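You operate a simulated robot arm through the tools that you are given. There is no shell and no other tool.

The job below is to be done with a simulated robot arm. You get a single attempt, and the scene is never put back.

Task
Set the controls near the top of the steel workbench. At the end: the mode knob is turned to cycle; the trim knob is turned to full right; the tester power switch is switched on; the voltage knob is turned to 12 V; whatever was shut is shut again. Leave all else as you found it, and nothing knocked over.

It is judged by the outcome, as a careful person would: the job done as asked, and still so three seconds after it is handed in. It fails if anything else is knocked over, pushed out of place, dropped, spilled or broken.

Robot
A 7-joint arm with a two-finger parallel gripper, fixed in place. Base frame: the origin is at the foot of the arm, x ahead of it, y to its left, z up. Lengths are in mm, angles in degrees, forces in N, time in s.
With the tool pointing down near the work surface it reaches from about 280 to 680 mm from the base axis. Its first joint turns from -166.0 to 166.0 degrees. Payload 2.5 kg.
The tool frame sits at the grasp point between the pads (the TCP): z along the fingers, y along the line on which they close. The tips reach 30 mm beyond it. Largest opening 94 mm; finger width 28, thickness 10; the body of the gripper, 50 by 96 mm, starts 55 mm behind the TCP.
Orientation is told as [roll, pitch, yaw] about the base's x, y, z axes, in that order, counted from this pose: with the fingers straight down and closing along the base's y, the tool's x points along the base's -x, its y along +y and its z along -z.

Tools
- The arm moves only by the tool jog_arm. Its argument "steps" is a list of rows, each a list of 3 entries, a list of its own where there are three numbers: the shift along the base's x, y, z in mm, then the turn, a rotation vector about the base's x, y, z in degrees, then the finger opening in mm, from 0 to 94. In form: [[[dx, dy, dz], [ax, ay, az], hand], ...]. A call has 1 to 20 rows; each row is the pose to reach, as a shift and turn from the pose commanded when the call began. A row lasts 0.2 s, in which the tool goes at most 50 mm and 8.6 degrees; a call with a longer step from one row to the next is refused whole, and so is a gripper value outside its range. A pose out of reach is approached as far as the arm can. The call stops where the force on the tool passes 40 N (or 10 N more than at its start, if that is more) or the arm is blocked; 0.2 s more then pass. Each finger travels about 72 mm/s and halts on what it meets, pressing with about 31 N; the grip force reading is that of the motor and also rises with nothing between the fingers. The clock runs only during rows and for 0.2 s after the last one: add rows that repeat a pose to give the fingers time. It gives the time, the measured TCP pose, the force on the tool (base axes), the opening and the grip force at its end, in the units of the frame above (readings bear some noise), with the torque about the TCP (base axes, N m) and any sound that the robot's microphone picked up.
- Cameras (640 x 400 px; columns grow to the right, rows downward): "scene" is fixed at [51.2, 498.7, 801.9]; the picture's right is [-0.48, -0.88, 0.00], its down [-0.68, 0.37, -0.63] and it looks along [0.55, -0.30, -0.78] (base axes); focal length 313 px, centre (320, 200). "wrist" rides on the gripper at [76, 14, -102] in the tool frame; the picture's right is [-0.18, 0.98, 0.00], its down [-0.75, -0.14, -0.64] and it looks along [-0.63, -0.12, 0.77] (tool axes); focal length 243 px, centre (320, 200). There is no depth. A picture from a camera that has moved, and an enlarged one, comes with that camera's place and axes in the base frame and with its lens.
- capture(camera): a new picture of that camera. The clock stands still meanwhile.
- close_up(camera, box): a new picture of the part [left, top, right, bottom] of that camera's present view, enlarged. The clock stands still meanwhile.
- close_job(): hands the job in; it is judged then, once.

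Places have to be worked out from the pictures, the camera data and where the tool is seen. Open the gripper and draw the arm clear of the work before you hand the job in, unless the task says otherwise.

The tools are called after "Emit:" as name(argument=value, ...) on one line, values as JSON. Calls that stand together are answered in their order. jog_arm: Moves the arm, as the interface text tells. Its arguments: {"type":"object","properties":{"steps":{"type":"array"}},"required":["steps"]} The other tools are called the same way: capture (camera) takes a picture; close_up (camera, box) takes an enlarged picture of a part of a camera's view; close_job () hands the job in.

At the start:

```text
time: 0.0
position: [366.6, 337.2, 414.4]
tcp_rot: [0.0, 0.0, 0.0]
wrist_force: [0.3, 0.2, -0.1]
ft_torque: [0.0, -0.05, -0.02]
gripper_width: 93.9
gripper_force: 0.1
```

scene: 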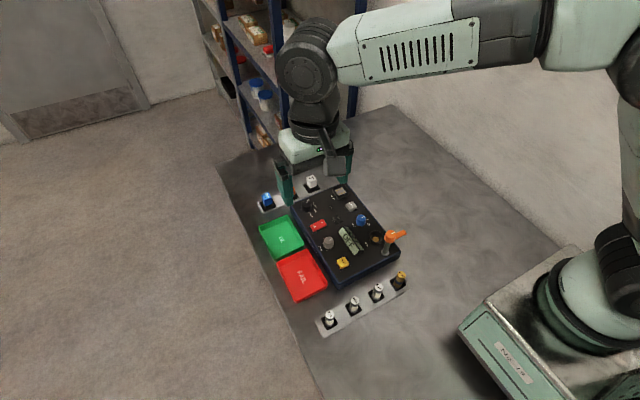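
wrist: 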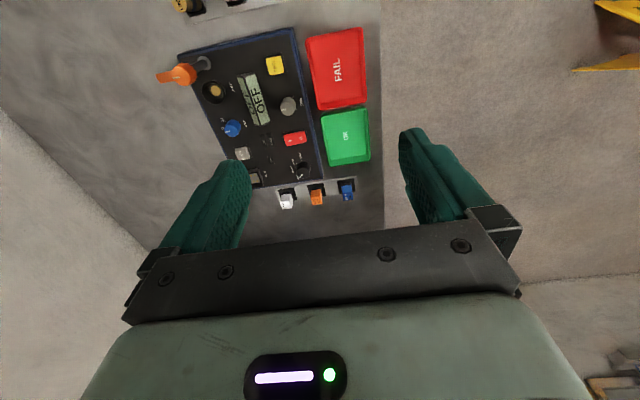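

The pictures show a test panel with knobs, switches and a display, between trays and racks. I'll take enlarged views of the panel from both cameras to identify each control.

Emit:
close_up(camera="scene", box=[250, 165, 420, 345])

Emit:
close_up(camera="wrist", box=[150, 0, 390, 220])

Emit:
close_up(camera="scene", box=[290, 180, 410, 280])

Emit:
close_up(camera="wrist", box=[190, 40, 330, 200])

```text
2.22 times, centred on (335, 255) of scene
camera zoom: at [51.2, 498.7, 801.9], right [-0.48, -0.88, 0.0], down [-0.68, 0.37, -0.63], along [0.55, -0.3, -0.78], focal length 695 px, centre (287, 78)
```

zoom: 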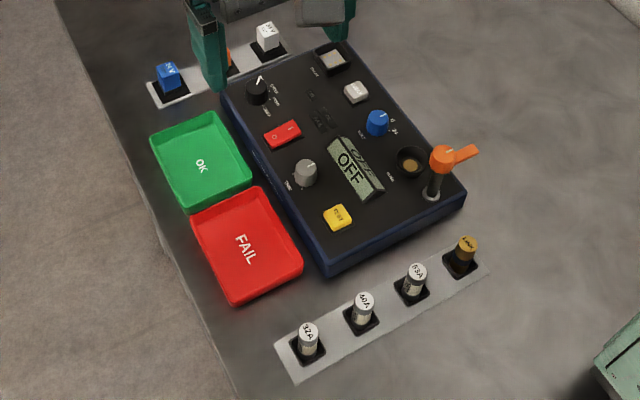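

```text
1.82 times, centred on (270, 110) of wrist
camera zoom: at [290.8, 351.9, 518.4], right [0.18, 0.98, 0.0], down [0.75, -0.14, 0.64], along [0.63, -0.12, -0.77], focal length 441 px, centre (411, 364)
```

zoom: 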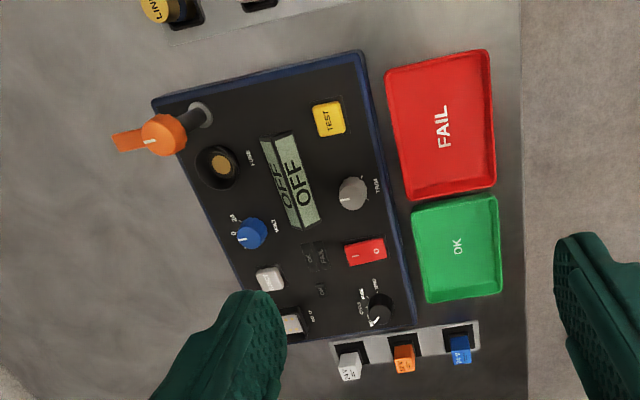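

```text
4.00 times, centred on (350, 230) of scene
camera zoom: at [51.2, 498.7, 801.9], right [-0.48, -0.88, 0.0], down [-0.68, 0.37, -0.63], along [0.55, -0.3, -0.78], focal length 1252 px, centre (200, 80)
```

zoom: 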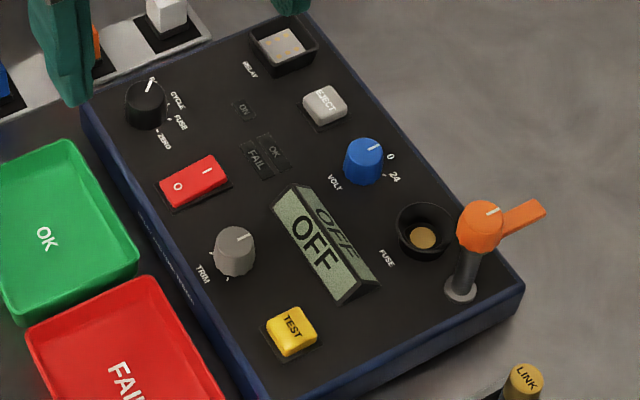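

```text
2.50 times, centred on (260, 120) of wrist
camera zoom: at [290.8, 351.9, 518.4], right [0.18, 0.98, 0.0], down [0.75, -0.14, 0.64], along [0.63, -0.12, -0.77], focal length 606 px, centre (470, 400)
```

zoom: 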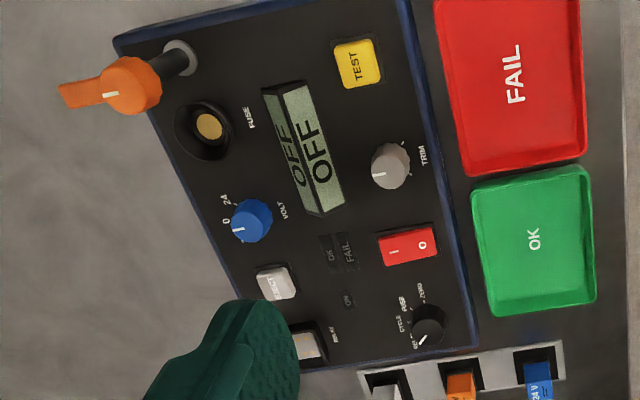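

The panel is at about x 400–560, y 100–280, with the knob tops near z 70. The black MODE, grey TRIM and blue VOLT knobs and the red rocker are all visible. I'll bring the wrist camera lower and closer, staying clear above the panel, to read the markings.

Emit:
jog_arm(steps=[[[-5, -29, -30], [0, 0, 0], 94], [[-10, -59, -60], [0, 0, 0], 94], [[-16, -88, -90], [0, 0, 0], 94], [[-21, -118, -125], [0, 0, 0], 94], [[-26, -147, -160], [0, 0, 0], 94]])

```text
time: 1.2
position: [339.3, 190.9, 256.1]
tcp_rot: [0.1, 0.1, 0.0]
wrist_force: [-0.1, -0.3, -0.3]
ft_torque: [-0.02, 0.02, 0.01]
gripper_width: 93.8
gripper_force: 0.1
```

The arm is now at about (339, 191, 256). I'll take pictures from here.

Emit:
capture(camera="wrist")

Emit:
capture(camera="scene")

```text
taken
camera wrist: at [264.2, 204.4, 358.7], right [0.18, 0.98, 0.0], down [0.75, -0.14, 0.64], along [0.63, -0.12, -0.77], focal length 243 px, centre (320, 200)
```

wrist: 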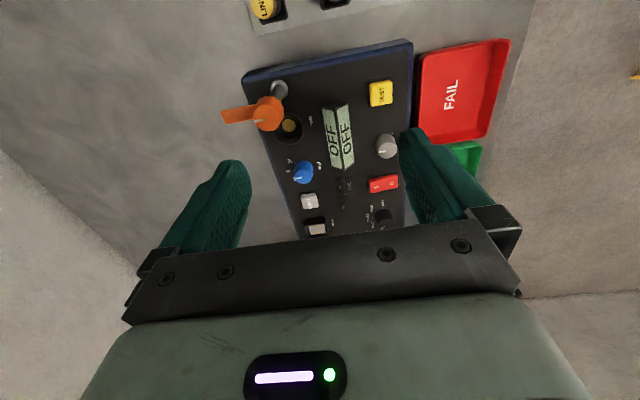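

```text
taken
```

scene: 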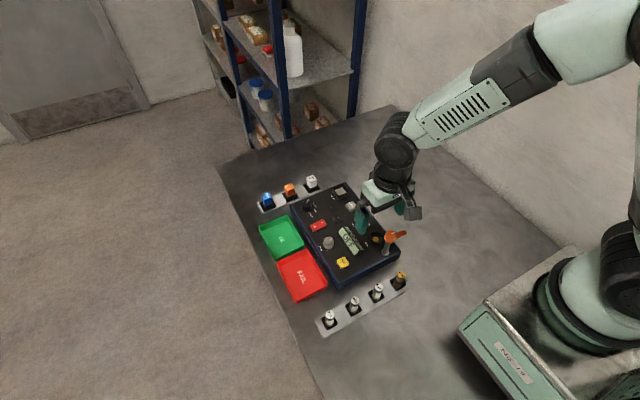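

The panel is in view between the fingers. I'll enlarge it to read the labels.

Emit:
close_up(camera="wrist", box=[220, 30, 420, 155])

Emit:
close_up(camera="wrist", box=[280, 130, 410, 240])

Emit:
close_up(camera="wrist", box=[355, 160, 415, 240])

Emit:
close_up(camera="scene", box=[290, 180, 350, 220])

Emit:
close_up(camera="scene", box=[300, 210, 360, 280])

```text
3.20 times, centred on (320, 92) of wrist
camera zoom: at [264.2, 204.4, 358.7], right [0.18, 0.98, 0.0], down [0.75, -0.14, 0.64], along [0.63, -0.12, -0.77], focal length 776 px, centre (320, 544)
```

zoom: 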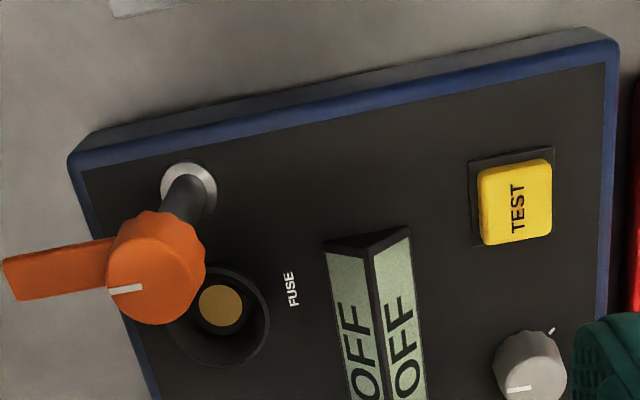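

```text
3.64 times, centred on (345, 185) of wrist
camera zoom: at [264.2, 204.4, 358.7], right [0.18, 0.98, 0.0], down [0.75, -0.14, 0.64], along [0.63, -0.12, -0.77], focal length 882 px, centre (229, 254)
```

zoom: 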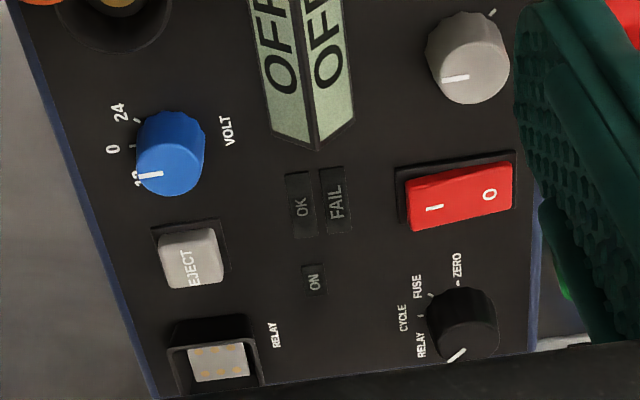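

```text
5.00 times, centred on (385, 200) of wrist
camera zoom: at [264.2, 204.4, 358.7], right [0.18, 0.98, 0.0], down [0.75, -0.14, 0.64], along [0.63, -0.12, -0.77], focal length 1213 px, centre (-5, 200)
```

zoom: 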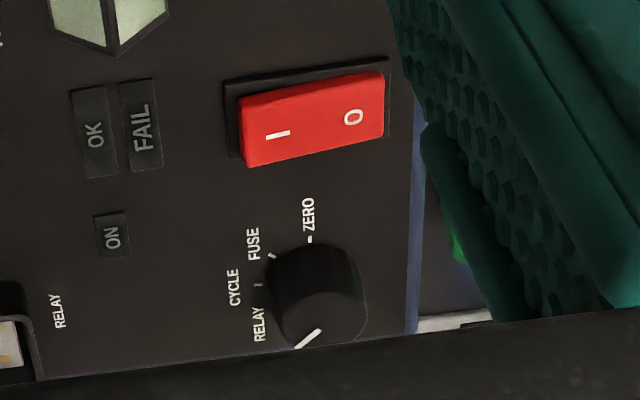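

```text
10.00 times, centred on (320, 200) of scene
camera zoom: at [51.2, 498.7, 801.9], right [-0.48, -0.88, 0.0], down [-0.68, 0.37, -0.63], along [0.55, -0.3, -0.78], focal length 3129 px, centre (320, 200)
```

zoom: 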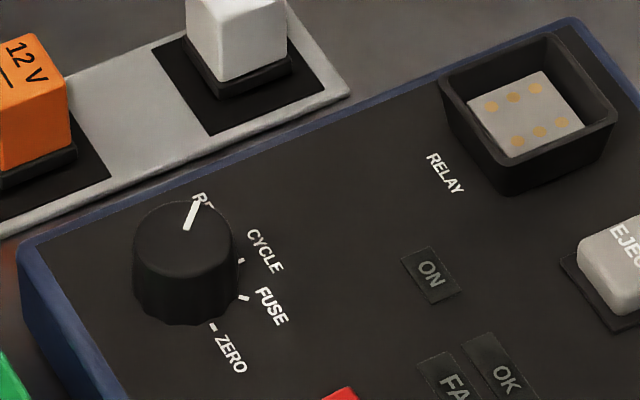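

```text
5.71 times, centred on (330, 245) of scene
camera zoom: at [51.2, 498.7, 801.9], right [-0.48, -0.88, 0.0], down [-0.68, 0.37, -0.63], along [0.55, -0.3, -0.78], focal length 1788 px, centre (263, -57)
```

zoom: 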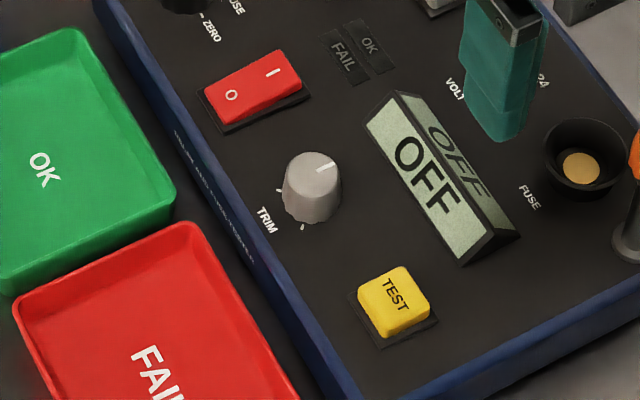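

Panel surface is around z≈44. MODE has RELAY, CYCLE, FUSE and ZERO, and currently points at RELAY. VOLT shows "0", "24" and a third label hidden behind the knob. I'll tilt the wrist so the camera looks straight down on the panel, well above it, to read the knob pointers.

Emit:
jog_arm(steps=[[[29, -5, -6], [0, 7.8, 0], 94], [[58, -10, -12], [0, 15.6, 0], 94], [[87, -15, -18], [0, 23.4, 0], 94], [[116, -20, -24], [0, 31.2, 0], 94], [[145, -25, -30], [0, 39, 0], 94], [[145, -25, -30], [0, 39, 0], 94]])

Emit:
capture(camera="wrist")

```text
time: 2.6
position: [484.7, 166.1, 228.1]
tcp_rot: [0.0, 39.1, 0.0]
wrist_force: [-0.2, -0.5, -0.5]
ft_torque: [-0.03, -0.01, -0.03]
gripper_width: 94.2
gripper_force: 0.0
```

```text
taken
camera wrist: at [491.6, 179.9, 354.2], right [0.14, 0.98, -0.12], down [0.99, -0.14, 0.02], along [0.01, -0.12, -0.99], focal length 243 px, centre (320, 200)
```

wrist: 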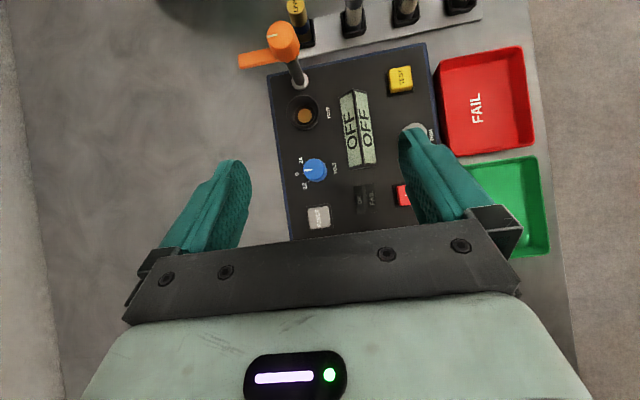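

The view is now straight down. I'll enlarge the VOLT knob and the panel's other controls.

Emit:
close_up(camera="wrist", box=[280, 145, 350, 190])

Emit:
close_up(camera="wrist", box=[250, 20, 450, 240])

Emit:
close_up(camera="scene", box=[290, 180, 410, 280])

```text
8.89 times, centred on (315, 168) of wrist
camera zoom: at [491.6, 179.9, 354.2], right [0.14, 0.98, -0.12], down [0.99, -0.14, 0.02], along [0.01, -0.12, -0.99], focal length 2157 px, centre (364, 489)
```

zoom: 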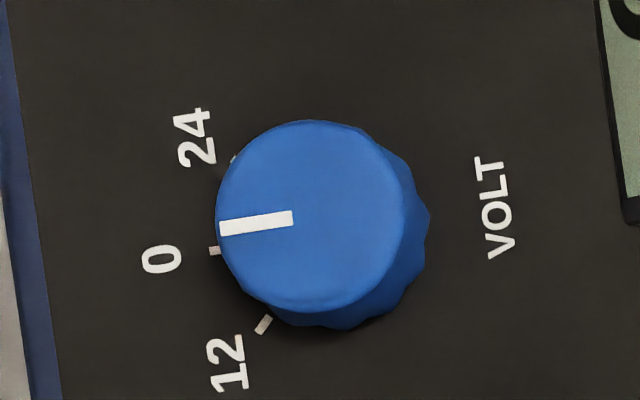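

```text
1.82 times, centred on (350, 130) of wrist
camera zoom: at [491.6, 179.9, 354.2], right [0.14, 0.98, -0.12], down [0.99, -0.14, 0.02], along [0.01, -0.12, -0.99], focal length 441 px, centre (266, 327)
```

zoom: 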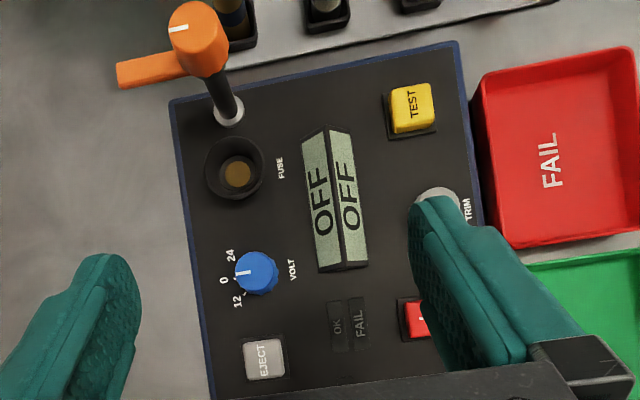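

```text
4.00 times, centred on (350, 230) of scene
camera zoom: at [51.2, 498.7, 801.9], right [-0.48, -0.88, 0.0], down [-0.68, 0.37, -0.63], along [0.55, -0.3, -0.78], focal length 1252 px, centre (200, 80)
```

zoom: 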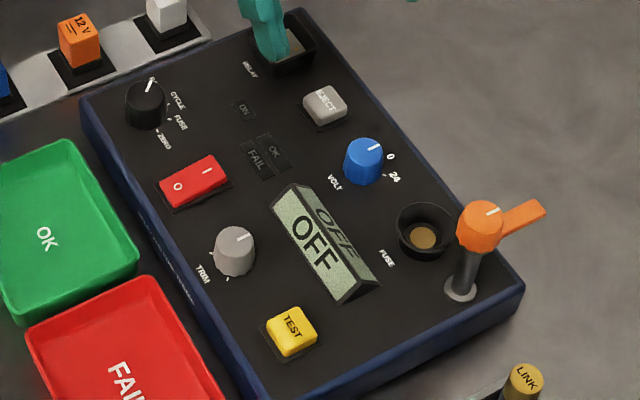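

VOLT reads 12 – 0 – 24 from left to right and currently points at 0, so 12 V is about 45° counter-clockwise seen from above. Next I'll return the wrist to vertical and look closely at MODE, TRIM and the power rocker.

Emit:
jog_arm(steps=[[[-13, 16, -5], [0, -7.8, 0], 94], [[-26, 32, -10], [0, -15.6, 0], 94], [[-39, 48, -15], [0, -23.4, 0], 94], [[-52, 64, -20], [0, -31.2, 0], 94], [[-65, 79, -25], [0, -39, 0], 94], [[-65, 79, -25], [0, -39, 0], 94]])

Emit:
capture(camera="wrist")

Emit:
close_up(camera="wrist", box=[240, 80, 400, 250])

```text
time: 4.0
position: [421.4, 245.5, 202.8]
tcp_rot: [0.0, -0.1, 0.0]
wrist_force: [-0.5, -0.1, 0.1]
ft_torque: [-0.01, -0.01, 0.02]
gripper_width: 93.9
gripper_force: 0.1
```

```text
taken
camera wrist: at [345.2, 259.6, 303.9], right [0.18, 0.98, 0.0], down [0.75, -0.14, 0.64], along [0.63, -0.12, -0.77], focal length 243 px, centre (320, 200)
```

wrist: 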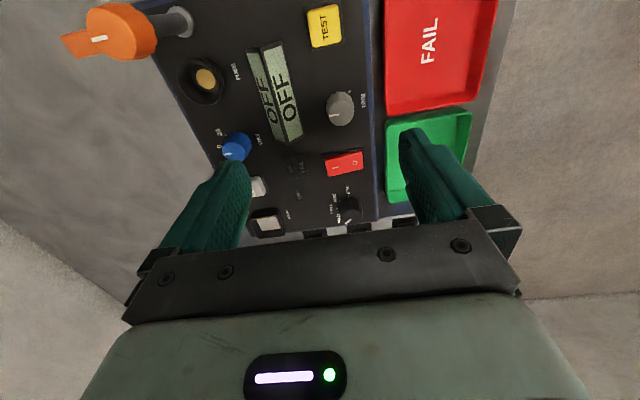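

```text
2.35 times, centred on (320, 165) of wrist
camera zoom: at [345.2, 259.6, 303.9], right [0.18, 0.98, 0.0], down [0.75, -0.14, 0.64], along [0.63, -0.12, -0.77], focal length 571 px, centre (320, 282)
```

zoom: 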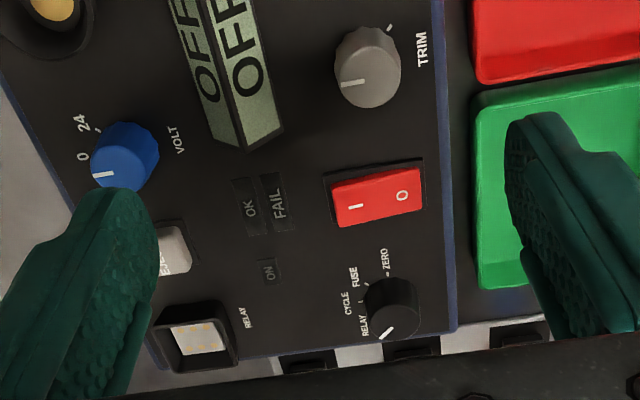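

MODE, TRIM and the rocker are all between the fingers. I'll enlarge each one for accurate positions and pointer angles.

Emit:
close_up(camera="wrist", box=[320, 180, 376, 230])

Emit:
close_up(camera="wrist", box=[315, 80, 379, 130])

Emit:
close_up(camera="wrist", box=[312, 140, 376, 190])

```text
8.00 times, centred on (348, 205) of wrist
camera zoom: at [345.2, 259.6, 303.9], right [0.18, 0.98, 0.0], down [0.75, -0.14, 0.64], along [0.63, -0.12, -0.77], focal length 1941 px, centre (96, 160)
```

zoom: 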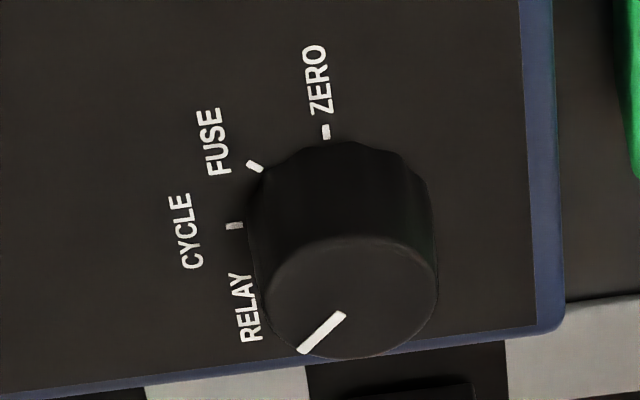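

```text
8.00 times, centred on (347, 105) of wrist
camera zoom: at [345.2, 259.6, 303.9], right [0.18, 0.98, 0.0], down [0.75, -0.14, 0.64], along [0.63, -0.12, -0.77], focal length 1941 px, centre (104, 960)
```

zoom: 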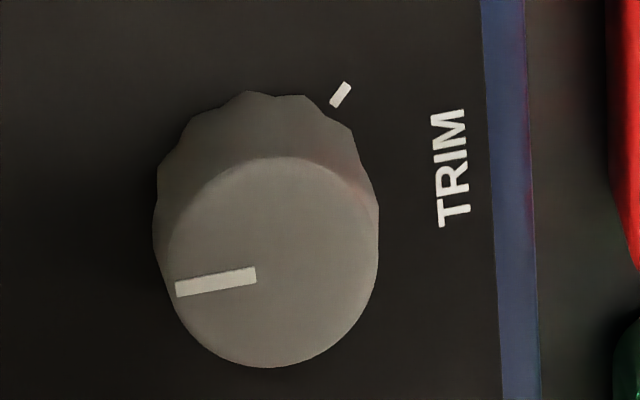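

```text
8.00 times, centred on (344, 165) of wrist
camera zoom: at [345.2, 259.6, 303.9], right [0.18, 0.98, 0.0], down [0.75, -0.14, 0.64], along [0.63, -0.12, -0.77], focal length 1941 px, centre (128, 480)
```

zoom: 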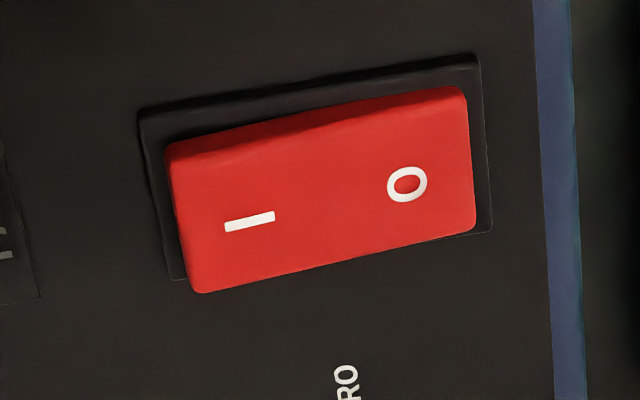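

MODE knob centre works out to about (579, 260.5) with its top near z 67. It points at RELAY (+45°) and CYCLE is 45° clockwise, straight toward −y. TRIM is at (435, 264), pointing mid-scale, and the rocker's raised "I" end is near (503.5, 247). I'll move above MODE at yaw +20 with the hand part open.

Emit:
jog_arm(steps=[[[32, 3, -8], [0, 0, 5], 80], [[64, 6, -18], [0, 0, 10], 70], [[96, 9, -30], [0, 0, 15], 64], [[128, 12, -45], [0, 0, 20], 64], [[157.7, 15, -62], [0, 0, 20], 64], [[157.7, 15, -62], [0, 0, 20], 64]])

Emit:
capture(camera="wrist")

Emit:
capture(camera="scene")

```text
time: 5.4
position: [579.7, 259.8, 138.6]
tcp_rot: [0.0, 0.1, 19.9]
wrist_force: [0.0, -0.1, 0.2]
ft_torque: [0.0, -0.01, 0.0]
gripper_width: 64.0
gripper_force: 0.1
```

```text
taken
camera wrist: at [502.5, 247.4, 241.0], right [-0.16, 0.99, 0.0], down [0.76, 0.13, 0.64], along [0.63, 0.1, -0.77], focal length 243 px, centre (320, 200)
```

wrist: 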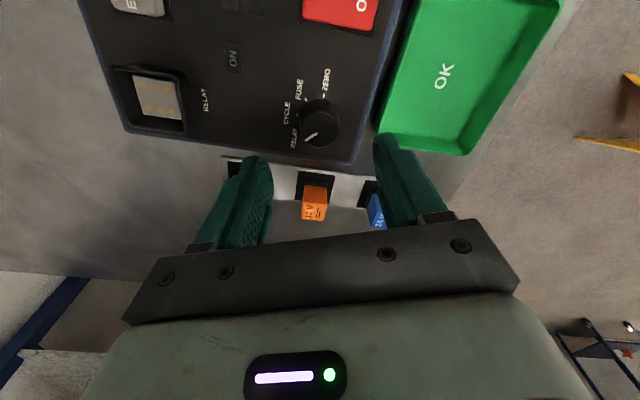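

```text
taken
```

scene: 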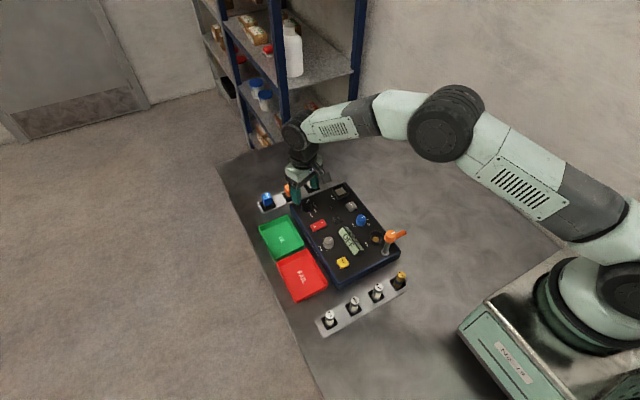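

The knob appears directly under the gripper. I'll enlarge it to verify the centring before descending.

Emit:
close_up(camera="wrist", box=[280, 60, 376, 160])

```text
4.00 times, centred on (328, 110) of wrist
camera zoom: at [502.5, 247.4, 241.0], right [-0.16, 0.99, 0.0], down [0.76, 0.13, 0.64], along [0.63, 0.1, -0.77], focal length 970 px, centre (288, 560)
```

zoom: 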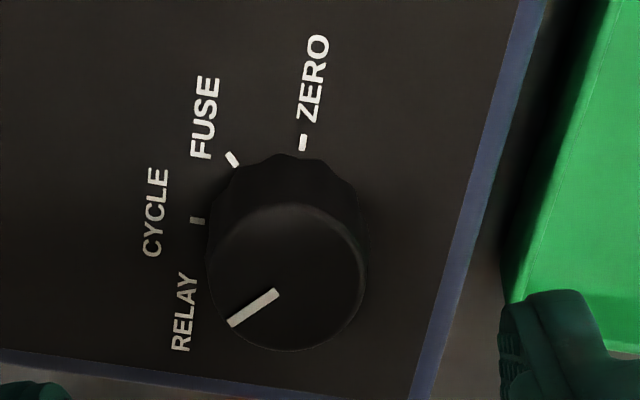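

The knob is centred under the TCP to within about 1 mm (knob at ≈(578.8, 260)). I'll descend so the tips are around z 53, with the knob between the fingers.

Emit:
jog_arm(steps=[[[0.2, 0, -15], [0, 0, 0], 64], [[0.2, 0, -30], [0, 0, 0], 64], [[0.2, 0, -44], [0, 0, 0], 64], [[0.2, 0, -56], [0, 0, 0], 64], [[0.2, 0, -56], [0, 0, 0], 64]])

Emit:
capture(camera="wrist")

```text
time: 6.6
position: [578.3, 259.0, 83.1]
tcp_rot: [0.0, 0.1, 20.0]
wrist_force: [0.2, -0.1, 0.3]
ft_torque: [-0.01, 0.0, 0.01]
gripper_width: 64.1
gripper_force: 0.1
```

```text
taken
camera wrist: at [502.5, 247.5, 185.0], right [-0.16, 0.99, 0.0], down [0.76, 0.12, 0.64], along [0.63, 0.1, -0.77], focal length 243 px, centre (320, 200)
```

wrist: 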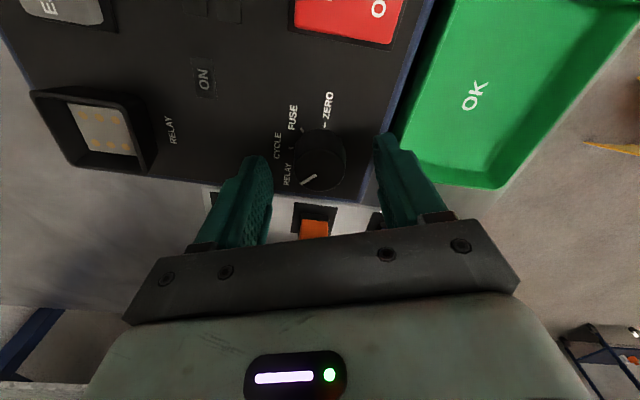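

The knob sits midway between the fingertips. I'll close gently on it and read the forces.

Emit:
jog_arm(steps=[[[0, 0, 0], [0, 0, 0], 50], [[0, 0, 0], [0, 0, 0], 36], [[0, 0, 0], [0, 0, 0], 24], [[0, 0, 0], [0, 0, 0], 20], [[0, 0, 0], [0, 0, 0], 20]])

```text
time: 7.8
position: [578.0, 259.8, 83.6]
tcp_rot: [0.0, 0.1, 19.9]
wrist_force: [0.2, -0.9, 0.5]
ft_torque: [0.0, -0.02, 0.0]
gripper_width: 30.4
gripper_force: 45.0
```

The grip closed at 30.4 mm on the knob with low side forces. Now I'll turn it clockwise by 45°.

Emit:
jog_arm(steps=[[[0, 0, 0], [0, 0, -6], 20], [[0, 0, 0], [0, 0, -12], 20], [[0, 0, 0], [0, 0, -18], 20], [[0, 0, 0], [0, 0, -24], 20], [[0, 0, 0], [0, 0, -30], 20], [[0, 0, 0], [0, 0, -36], 20], [[0, 0, 0], [0, 0, -42], 20], [[0, 0, 0], [0, 0, -46], 20], [[0, 0, 0], [0, 0, -46], 20]])

Emit:
capture(camera="wrist")

Emit:
close_up(camera="wrist", box=[260, 80, 388, 180])

```text
time: 9.8
position: [579.2, 259.1, 83.0]
tcp_rot: [0.0, -0.1, -26.1]
wrist_force: [3.5, 0.7, -5.7]
ft_torque: [-0.32, -0.62, 0.01]
gripper_width: 30.4
gripper_force: 45.5
```

```text
taken
camera wrist: at [516.9, 305.8, 185.2], right [0.6, 0.8, 0.0], down [0.61, -0.46, 0.64], along [0.51, -0.38, -0.77], focal length 243 px, centre (320, 200)
```

wrist: 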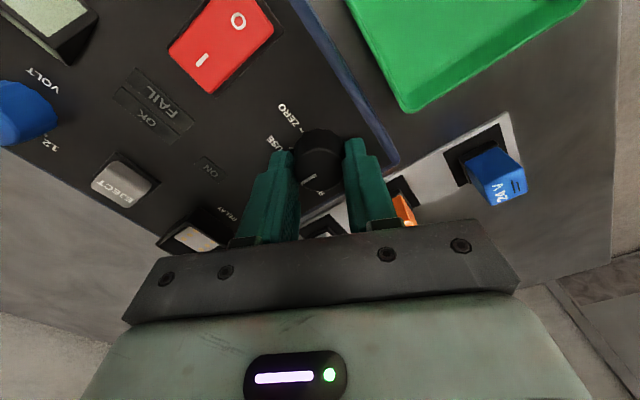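

```text
4.00 times, centred on (324, 130) of wrist
camera zoom: at [516.9, 305.8, 185.2], right [0.6, 0.8, 0.0], down [0.61, -0.46, 0.64], along [0.51, -0.38, -0.77], focal length 970 px, centre (304, 480)
```

zoom: 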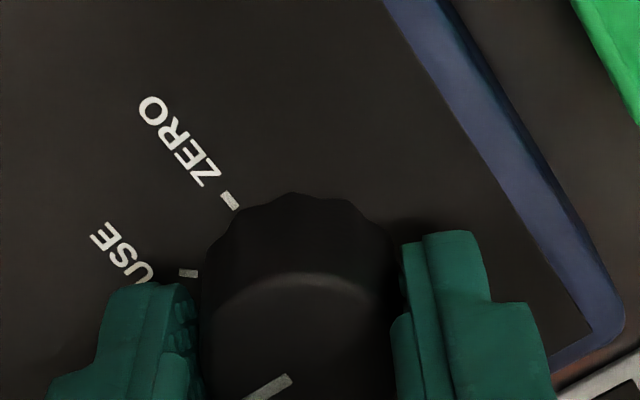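

The arm turned 46° with little z-torque. I'll check where the pointer is now from both cameras.

Emit:
close_up(camera="wrist", box=[270, 120, 370, 200])

Emit:
close_up(camera="scene", box=[280, 170, 360, 230])

```text
5.00 times, centred on (320, 160) of wrist
camera zoom: at [516.9, 305.8, 185.2], right [0.6, 0.8, 0.0], down [0.61, -0.46, 0.64], along [0.51, -0.38, -0.77], focal length 1213 px, centre (320, 400)
```

zoom: 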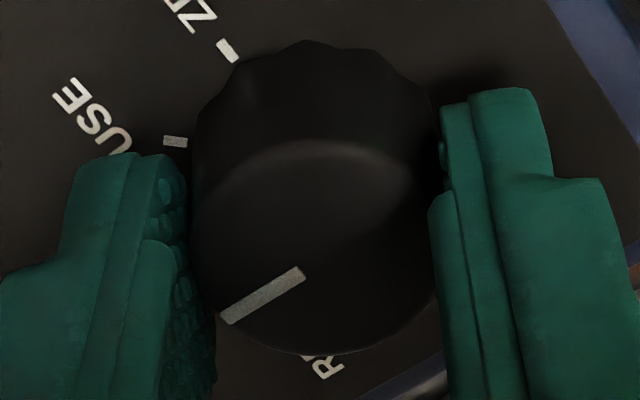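

```text
6.67 times, centred on (320, 200) of scene
camera zoom: at [51.2, 498.7, 801.9], right [-0.48, -0.88, 0.0], down [-0.68, 0.37, -0.63], along [0.55, -0.3, -0.78], focal length 2086 px, centre (320, 200)
```

zoom: 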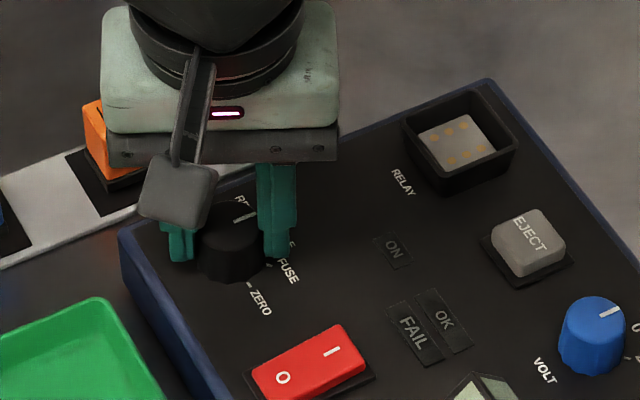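

The pointer now runs straight along −y, toward the CYCLE tick. I'll open the fingers and rise straight up, then check that it stays.

Emit:
jog_arm(steps=[[[0, 0, 0], [0, 0, 0], 36], [[0, 0, 0], [0, 0, 0], 50], [[0, 0, 0], [0, 0, 0], 64], [[0, 0, 0], [0, 0, 0], 64], [[0, 0, 20], [0, 0, 0], 64], [[0, 0, 45], [0, 0, 0], 64], [[0, 0, 75], [0, 0, 0], 64], [[0, 0, 105], [0, 0, 0], 64]])

Emit:
capture(camera="wrist")

Emit:
close_up(camera="scene", box=[280, 170, 360, 230])

```text
time: 11.6
position: [578.6, 258.7, 189.1]
tcp_rot: [0.0, 0.0, -26.0]
wrist_force: [0.3, 0.6, 0.1]
ft_torque: [0.0, 0.02, 0.03]
gripper_width: 63.9
gripper_force: 0.1
```

```text
taken
camera wrist: at [516.6, 306.3, 290.8], right [0.6, 0.8, 0.0], down [0.62, -0.46, 0.64], along [0.52, -0.38, -0.77], focal length 243 px, centre (320, 200)
```

wrist: 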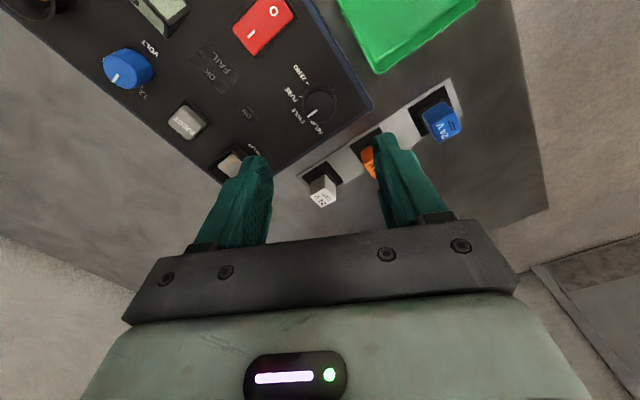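

```text
6.67 times, centred on (320, 200) of scene
camera zoom: at [51.2, 498.7, 801.9], right [-0.48, -0.88, 0.0], down [-0.68, 0.37, -0.63], along [0.55, -0.3, -0.78], focal length 2086 px, centre (320, 200)
```

zoom: 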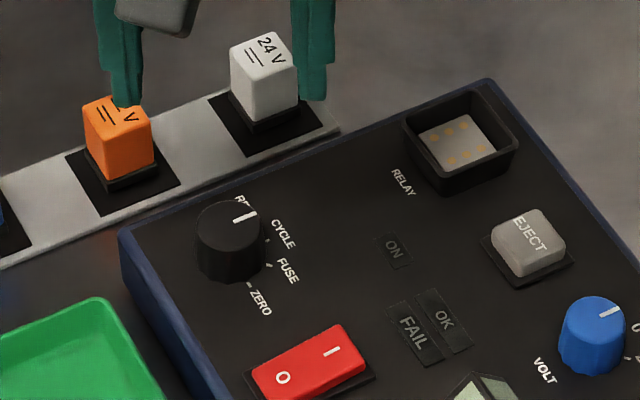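

Emit:
close_up(camera="wrist", box=[270, 50, 370, 150])

```text
4.00 times, centred on (320, 100) of wrist
camera zoom: at [516.6, 306.3, 290.8], right [0.6, 0.8, 0.0], down [0.62, -0.46, 0.64], along [0.52, -0.38, -0.77], focal length 970 px, centre (320, 600)
```

zoom: 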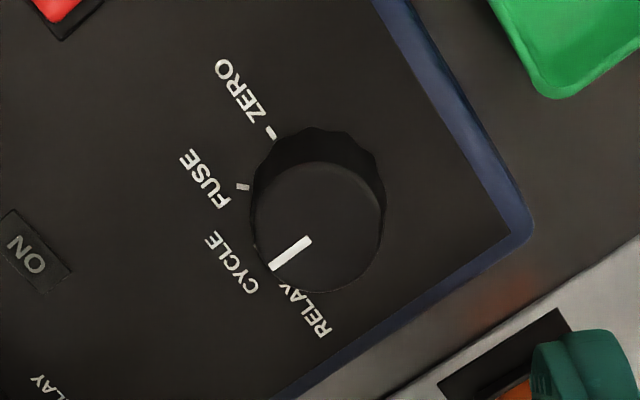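

MODE is on CYCLE and stayed there. Next is TRIM at about (435, 264), which has to go 135° clockwise to its right stop. I'll move above it and pre-wind the wrist to yaw +60.

Emit:
jog_arm(steps=[[[-14, 0, 0], [0, 0, 8], 60], [[-28, 0, 0], [0, 0, 16], 56], [[-42, 1, 0], [0, 0, 24], 52], [[-56, 1, 0], [0, 0, 32], 50], [[-70, 2, -5], [0, 0, 40], 50], [[-84, 2, -10], [0, 0, 48], 50], [[-98, 3, -18], [0, 0, 56], 50], [[-112, 3, -26], [0, 0, 64], 50], [[-126, 3.6, -34], [0, 0, 72], 50], [[-136, 3.6, -42], [0, 0, 80], 50], [[-143.8, 3.6, -49], [0, 0, 86], 50], [[-143.8, 3.6, -49], [0, 0, 86], 50]])

Emit:
capture(camera="wrist")

Emit:
capture(camera="scene")

```text
time: 14.2
position: [434.9, 263.6, 139.5]
tcp_rot: [-0.1, 0.1, 60.1]
wrist_force: [-0.3, -0.9, -0.5]
ft_torque: [0.01, -0.02, 0.02]
gripper_width: 50.3
gripper_force: 0.0
```

```text
taken
camera wrist: at [384.6, 204.7, 241.2], right [-0.76, 0.65, 0.0], down [0.5, 0.58, 0.64], along [0.42, 0.49, -0.77], focal length 243 px, centre (320, 200)
```

wrist: 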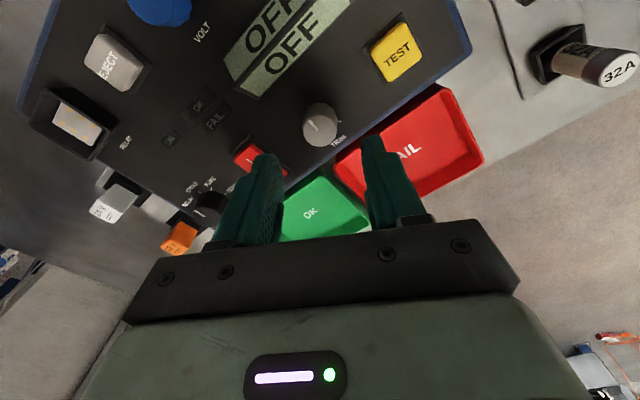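

```text
taken
```

scene: 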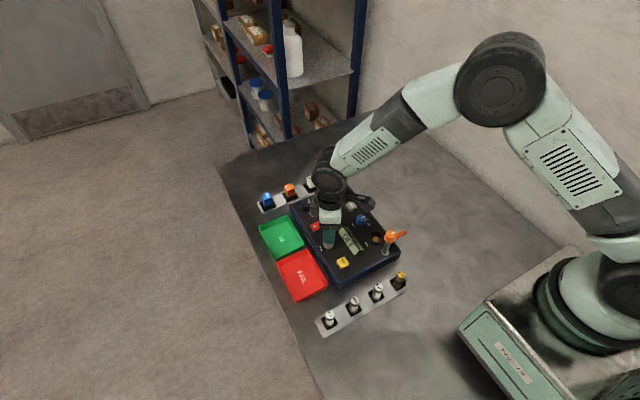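

Yaw +60 was reached without trouble. I'll enlarge the TRIM knob to verify centring.

Emit:
close_up(camera="wrist", box=[280, 80, 370, 160])

```text
5.00 times, centred on (325, 120) of wrist
camera zoom: at [384.6, 204.7, 241.2], right [-0.76, 0.65, 0.0], down [0.5, 0.58, 0.64], along [0.42, 0.49, -0.77], focal length 1213 px, centre (295, 600)
```

zoom: 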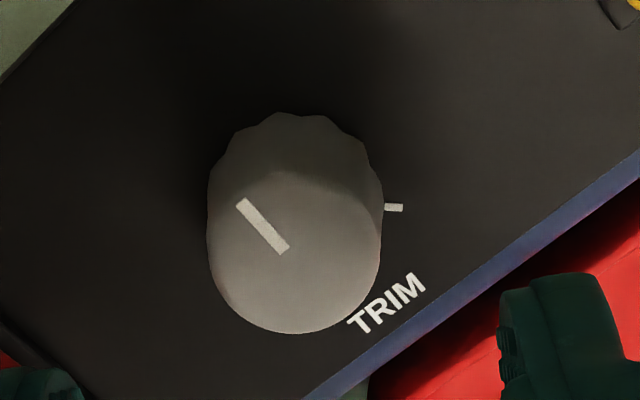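

The knob top is at (435.3, 264.2), within 1 mm of the tool axis. I'll descend with a small correction and close on it.

Emit:
jog_arm(steps=[[[0.6, 0.5, -15], [0, 0, 0], 50], [[0.6, 0.5, -30], [0, 0, 0], 50], [[0.6, 0.5, -44], [0, 0, 0], 50], [[0.6, 0.5, -56], [0, 0, 0], 50], [[0.6, 0.5, -56], [0, 0, 0], 50]])

Emit:
jog_arm(steps=[[[0, 0, 0], [0, 0, 0], 36], [[0, 0, 0], [0, 0, 0], 24], [[0, 0, 0], [0, 0, 0], 18], [[0, 0, 0], [0, 0, 0], 18], [[0, 0, 0], [0, 0, 0], 18]])

```text
time: 15.4
position: [434.5, 263.7, 81.8]
tcp_rot: [0.0, 0.1, 60.0]
wrist_force: [0.7, 0.4, 0.2]
ft_torque: [-0.01, -0.03, 0.0]
gripper_width: 49.8
gripper_force: 0.0
```

```text
time: 16.6
position: [435.6, 263.9, 83.1]
tcp_rot: [0.0, 0.0, 60.1]
wrist_force: [1.0, 1.1, -2.6]
ft_torque: [0.08, -0.05, -0.02]
gripper_width: 26.4
gripper_force: 45.1
```

Gripped at 26.4 mm. Turning clockwise by 112° first, then I'll check torque and pointer before going for the stop.

Emit:
jog_arm(steps=[[[0, 0, 0], [0, 0, -7], 18], [[0, 0, 0], [0, 0, -14], 18], [[0, 0, 0], [0, 0, -21], 18], [[0, 0, 0], [0, 0, -28], 18], [[0, 0, 0], [0, 0, -35], 18], [[0, 0, 0], [0, 0, -42], 18], [[0, 0, 0], [0, 0, -49], 18], [[0, 0, 0], [0, 0, -56], 18], [[0, 0, 0], [0, 0, -63], 18], [[0, 0, 0], [0, 0, -70], 18], [[0, 0, 0], [0, 0, -77], 18], [[0, 0, 0], [0, 0, -84], 18], [[0, 0, 0], [0, 0, -91], 18], [[0, 0, 0], [0, 0, -98], 18], [[0, 0, 0], [0, 0, -105], 18], [[0, 0, 0], [0, 0, -112], 18], [[0, 0, 0], [0, 0, -112], 18]])

Emit:
capture(camera="wrist")

Emit:
close_up(camera="scene", box=[300, 210, 360, 270])

```text
time: 20.2
position: [435.1, 263.8, 82.2]
tcp_rot: [0.1, 0.0, -52.0]
wrist_force: [3.1, 0.3, -11.0]
ft_torque: [0.16, 0.06, 0.01]
gripper_width: 26.5
gripper_force: 45.2
```

```text
taken
camera wrist: at [400.0, 332.6, 185.3], right [0.89, 0.46, 0.0], down [0.35, -0.68, 0.64], along [0.29, -0.57, -0.77], focal length 243 px, centre (320, 200)
```

wrist: 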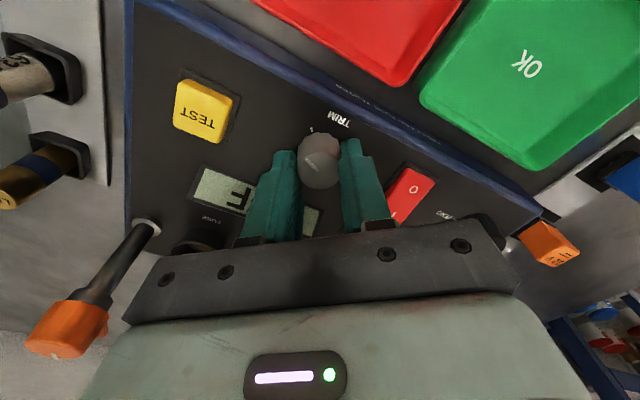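

```text
6.67 times, centred on (330, 240) of scene
camera zoom: at [51.2, 498.7, 801.9], right [-0.48, -0.88, 0.0], down [-0.68, 0.37, -0.63], along [0.55, -0.3, -0.78], focal length 2086 px, centre (253, -67)
```

zoom: 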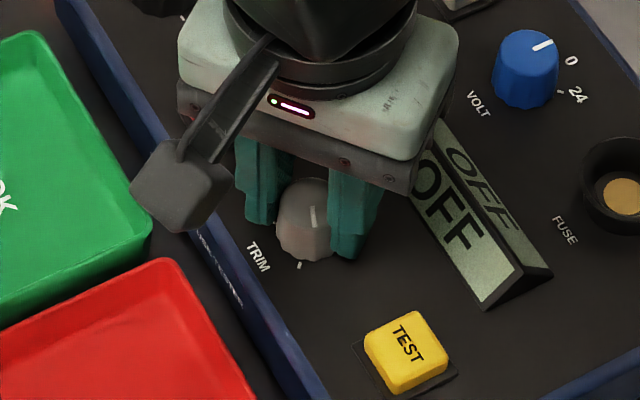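

The turn reached yaw −52 without much torque. I'll check the pointer's place in the wrist view.

Emit:
close_up(camera="wrist", box=[280, 110, 370, 200])

```text
4.44 times, centred on (325, 155) of wrist
camera zoom: at [400.0, 332.6, 185.3], right [0.89, 0.46, 0.0], down [0.35, -0.68, 0.64], along [0.29, -0.57, -0.77], focal length 1078 px, centre (298, 400)
```

zoom: 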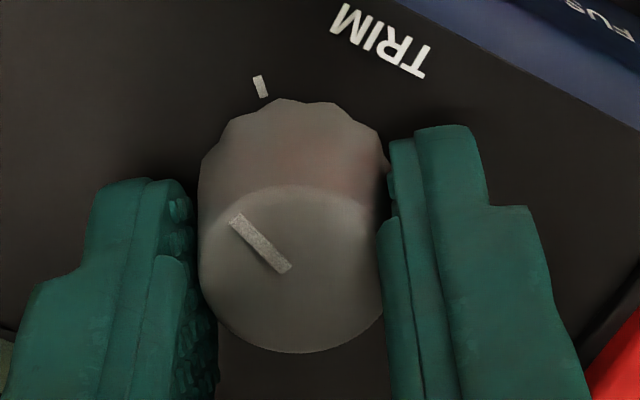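

The knob turned with the gripper; the pointer is ~112° round with ~24° to go to the right-hand tick. I'll turn on to 132° and watch the torque.

Emit:
jog_arm(steps=[[[0, 0, 0], [0, 0, -5], 18], [[0, 0, 0], [0, 0, -10], 18], [[0, 0, 0], [0, 0, -15], 18], [[0, 0, 0], [0, 0, -20], 18], [[0, 0, 0], [0, 0, -20], 18]])

Emit:
jog_arm(steps=[[[0, 0, 0], [0, 0, -1.5], 18], [[0, 0, 0], [0, 0, -3], 18], [[0, 0, 0], [0, 0, -3], 18]])

```text
time: 21.4
position: [433.8, 264.0, 83.6]
tcp_rot: [0.0, 0.0, -72.0]
wrist_force: [1.4, -0.8, -18.2]
ft_torque: [0.42, 0.11, 0.01]
gripper_width: 26.6
gripper_force: 44.9
```

```text
time: 22.2
position: [434.5, 264.2, 83.6]
tcp_rot: [0.0, -0.1, -75.0]
wrist_force: [3.2, 0.0, -20.3]
ft_torque: [-0.27, -0.15, 0.4]
gripper_width: 26.7
gripper_force: 45.2
```

Torque about z has jumped to 0.4 N·m at 135° total, so the knob is at its stop. I'll look at the pointer relative to the gripper and tick before letting go.

Emit:
capture(camera="wrist")

Emit:
close_up(camera="wrist", box=[280, 110, 370, 200])

```text
taken
camera wrist: at [429.5, 341.0, 185.4], right [1.0, 0.08, 0.0], down [0.06, -0.76, 0.64], along [0.05, -0.64, -0.77], focal length 243 px, centre (320, 200)
```

wrist: 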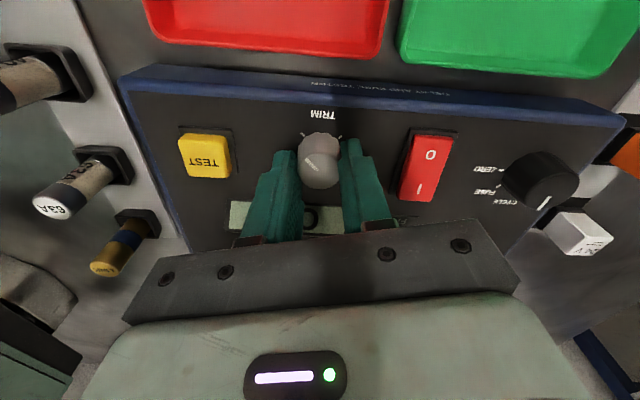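

```text
4.44 times, centred on (325, 155) of wrist
camera zoom: at [429.5, 341.0, 185.4], right [1.0, 0.08, 0.0], down [0.06, -0.76, 0.64], along [0.05, -0.64, -0.77], focal length 1078 px, centre (298, 400)
```

zoom: 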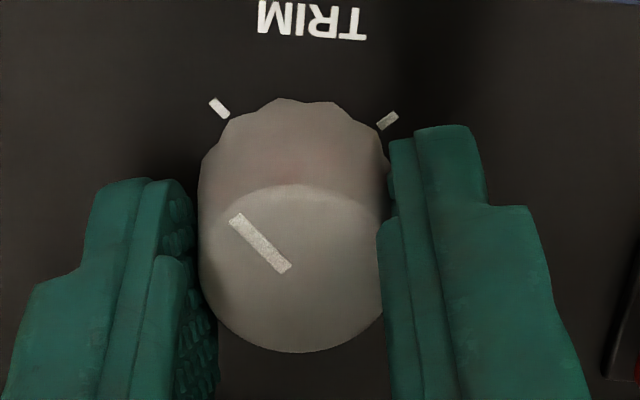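

The pointer lines up with the right-hand tick at the stop. Releasing and rising.

Emit:
jog_arm(steps=[[[0, 0, 0], [0, 0, 0], 30], [[0, 0, 0], [0, 0, 0], 40], [[0, 0, 0], [0, 0, 0], 48], [[0, 0, 0], [0, 0, 0], 48], [[0, 0, 20], [0, 0, 0], 48], [[0, 0, 45], [0, 0, 0], 48], [[0, 0, 75], [0, 0, 0], 48], [[0, 0, 95], [0, 0, 0], 48]])

Emit:
capture(camera="wrist")

Emit:
close_up(camera="wrist", box=[270, 60, 370, 160])

```text
time: 24.0
position: [435.3, 263.3, 177.8]
tcp_rot: [0.0, 0.0, -75.0]
wrist_force: [-0.4, -0.3, 0.1]
ft_torque: [-0.01, -0.02, -0.01]
gripper_width: 48.3
gripper_force: 0.0
```

```text
taken
camera wrist: at [429.7, 341.2, 280.3], right [1.0, 0.08, 0.0], down [0.06, -0.76, 0.64], along [0.05, -0.64, -0.77], focal length 243 px, centre (320, 200)
```

wrist: 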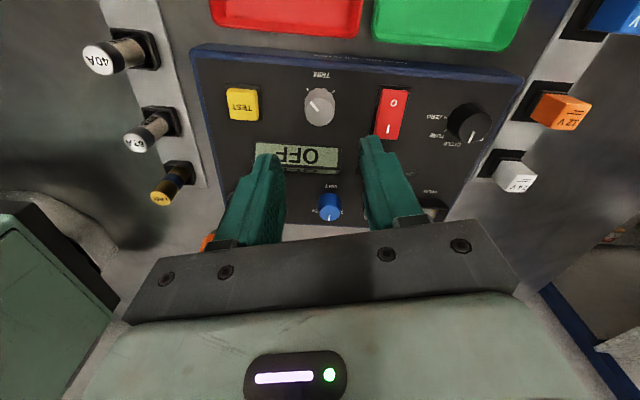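

```text
4.00 times, centred on (320, 110) of wrist
camera zoom: at [429.7, 341.2, 280.3], right [1.0, 0.08, 0.0], down [0.06, -0.76, 0.64], along [0.05, -0.64, -0.77], focal length 970 px, centre (320, 560)
```

zoom: 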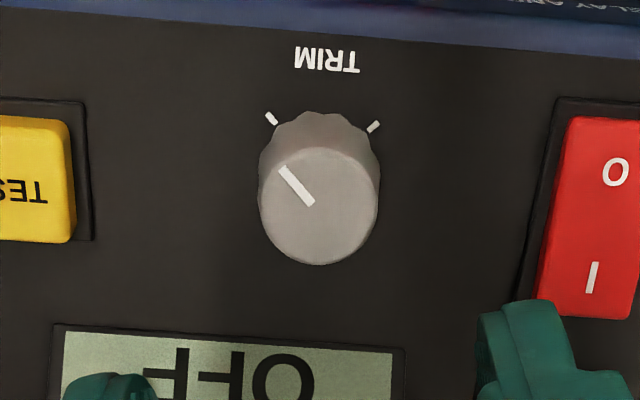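

TRIM is at full right: the pointer is at 135°, on the tick. Next I'll go above the raised "I" end of the power rocker at yaw 0 and look before closing the fingers.

Emit:
jog_arm(steps=[[[7, -2, 0], [0, 0, 7.5], 48], [[14, -4, 0], [0, 0, 15], 48], [[21, -6, 0], [0, 0, 22.5], 48], [[28, -8, 0], [0, 0, 30], 48], [[35, -10, -5], [0, 0, 37.5], 48], [[42, -12, -10], [0, 0, 45], 48], [[49, -14, -17], [0, 0, 52.5], 48], [[56, -16, -24], [0, 0, 60], 48], [[62, -18, -31], [0, 0, 67.5], 48], [[67.9, -20.3, -38], [0, 0, 75], 48], [[67.9, -20.3, -38], [0, 0, 75], 48]])

Emit:
capture(camera="wrist")

Emit:
close_up(camera="wrist", box=[280, 80, 380, 180])

```text
time: 26.4
position: [502.7, 243.2, 140.0]
tcp_rot: [0.0, -0.1, 0.1]
wrist_force: [-0.4, 1.2, 0.4]
ft_torque: [0.02, 0.01, -0.02]
gripper_width: 48.0
gripper_force: 0.1
```

```text
taken
camera wrist: at [427.5, 257.1, 242.3], right [0.18, 0.98, 0.0], down [0.75, -0.14, 0.64], along [0.63, -0.12, -0.77], focal length 243 px, centre (320, 200)
```

wrist: 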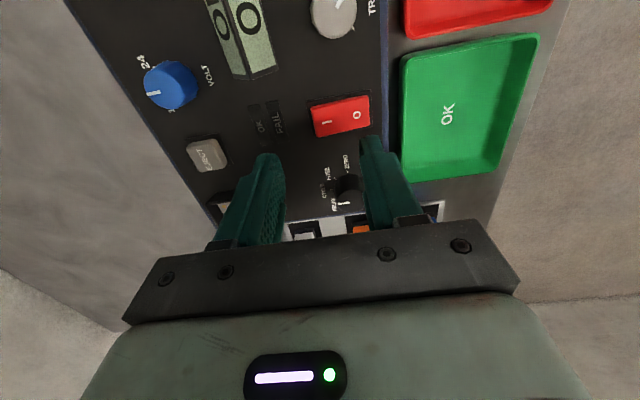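

```text
4.00 times, centred on (330, 130) of wrist
camera zoom: at [427.5, 257.1, 242.3], right [0.18, 0.98, 0.0], down [0.75, -0.14, 0.64], along [0.63, -0.12, -0.77], focal length 970 px, centre (280, 480)
```

zoom: 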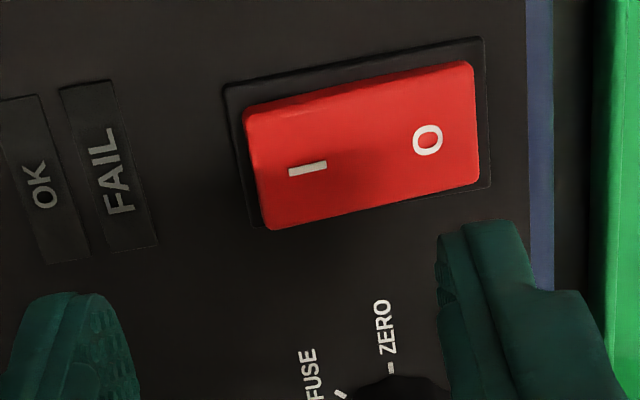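

The rocker runs from y≈239 to 281 with its pivot at y≈260, and the "I" end is raised. I'll close the fingers and come down over (503.5, 245) to just above it.

Emit:
jog_arm(steps=[[[0, 2, 0], [0, 0, 0], 30], [[0, 2, 0], [0, 0, 0], 10], [[0, 2, 0], [0, 0, 0], 0], [[0, 2, -15], [0, 0, 0], 0], [[0, 2, -30], [0, 0, 0], 0], [[0, 2, -42], [0, 0, 0], 0], [[0, 2, -46], [0, 0, 0], 0]])

Emit:
capture(camera="wrist")

```text
time: 28.0
position: [503.5, 245.0, 94.1]
tcp_rot: [0.0, 0.0, 0.1]
wrist_force: [-0.5, -1.0, -0.1]
ft_torque: [0.0, 0.0, 0.03]
gripper_width: 0.0
gripper_force: 31.5
```

```text
taken
camera wrist: at [427.7, 259.3, 196.4], right [0.18, 0.98, 0.0], down [0.75, -0.14, 0.64], along [0.63, -0.12, -0.77], focal length 243 px, centre (320, 200)
```

wrist: 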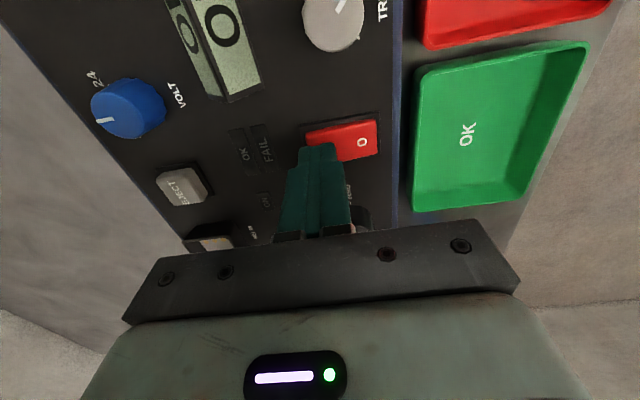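

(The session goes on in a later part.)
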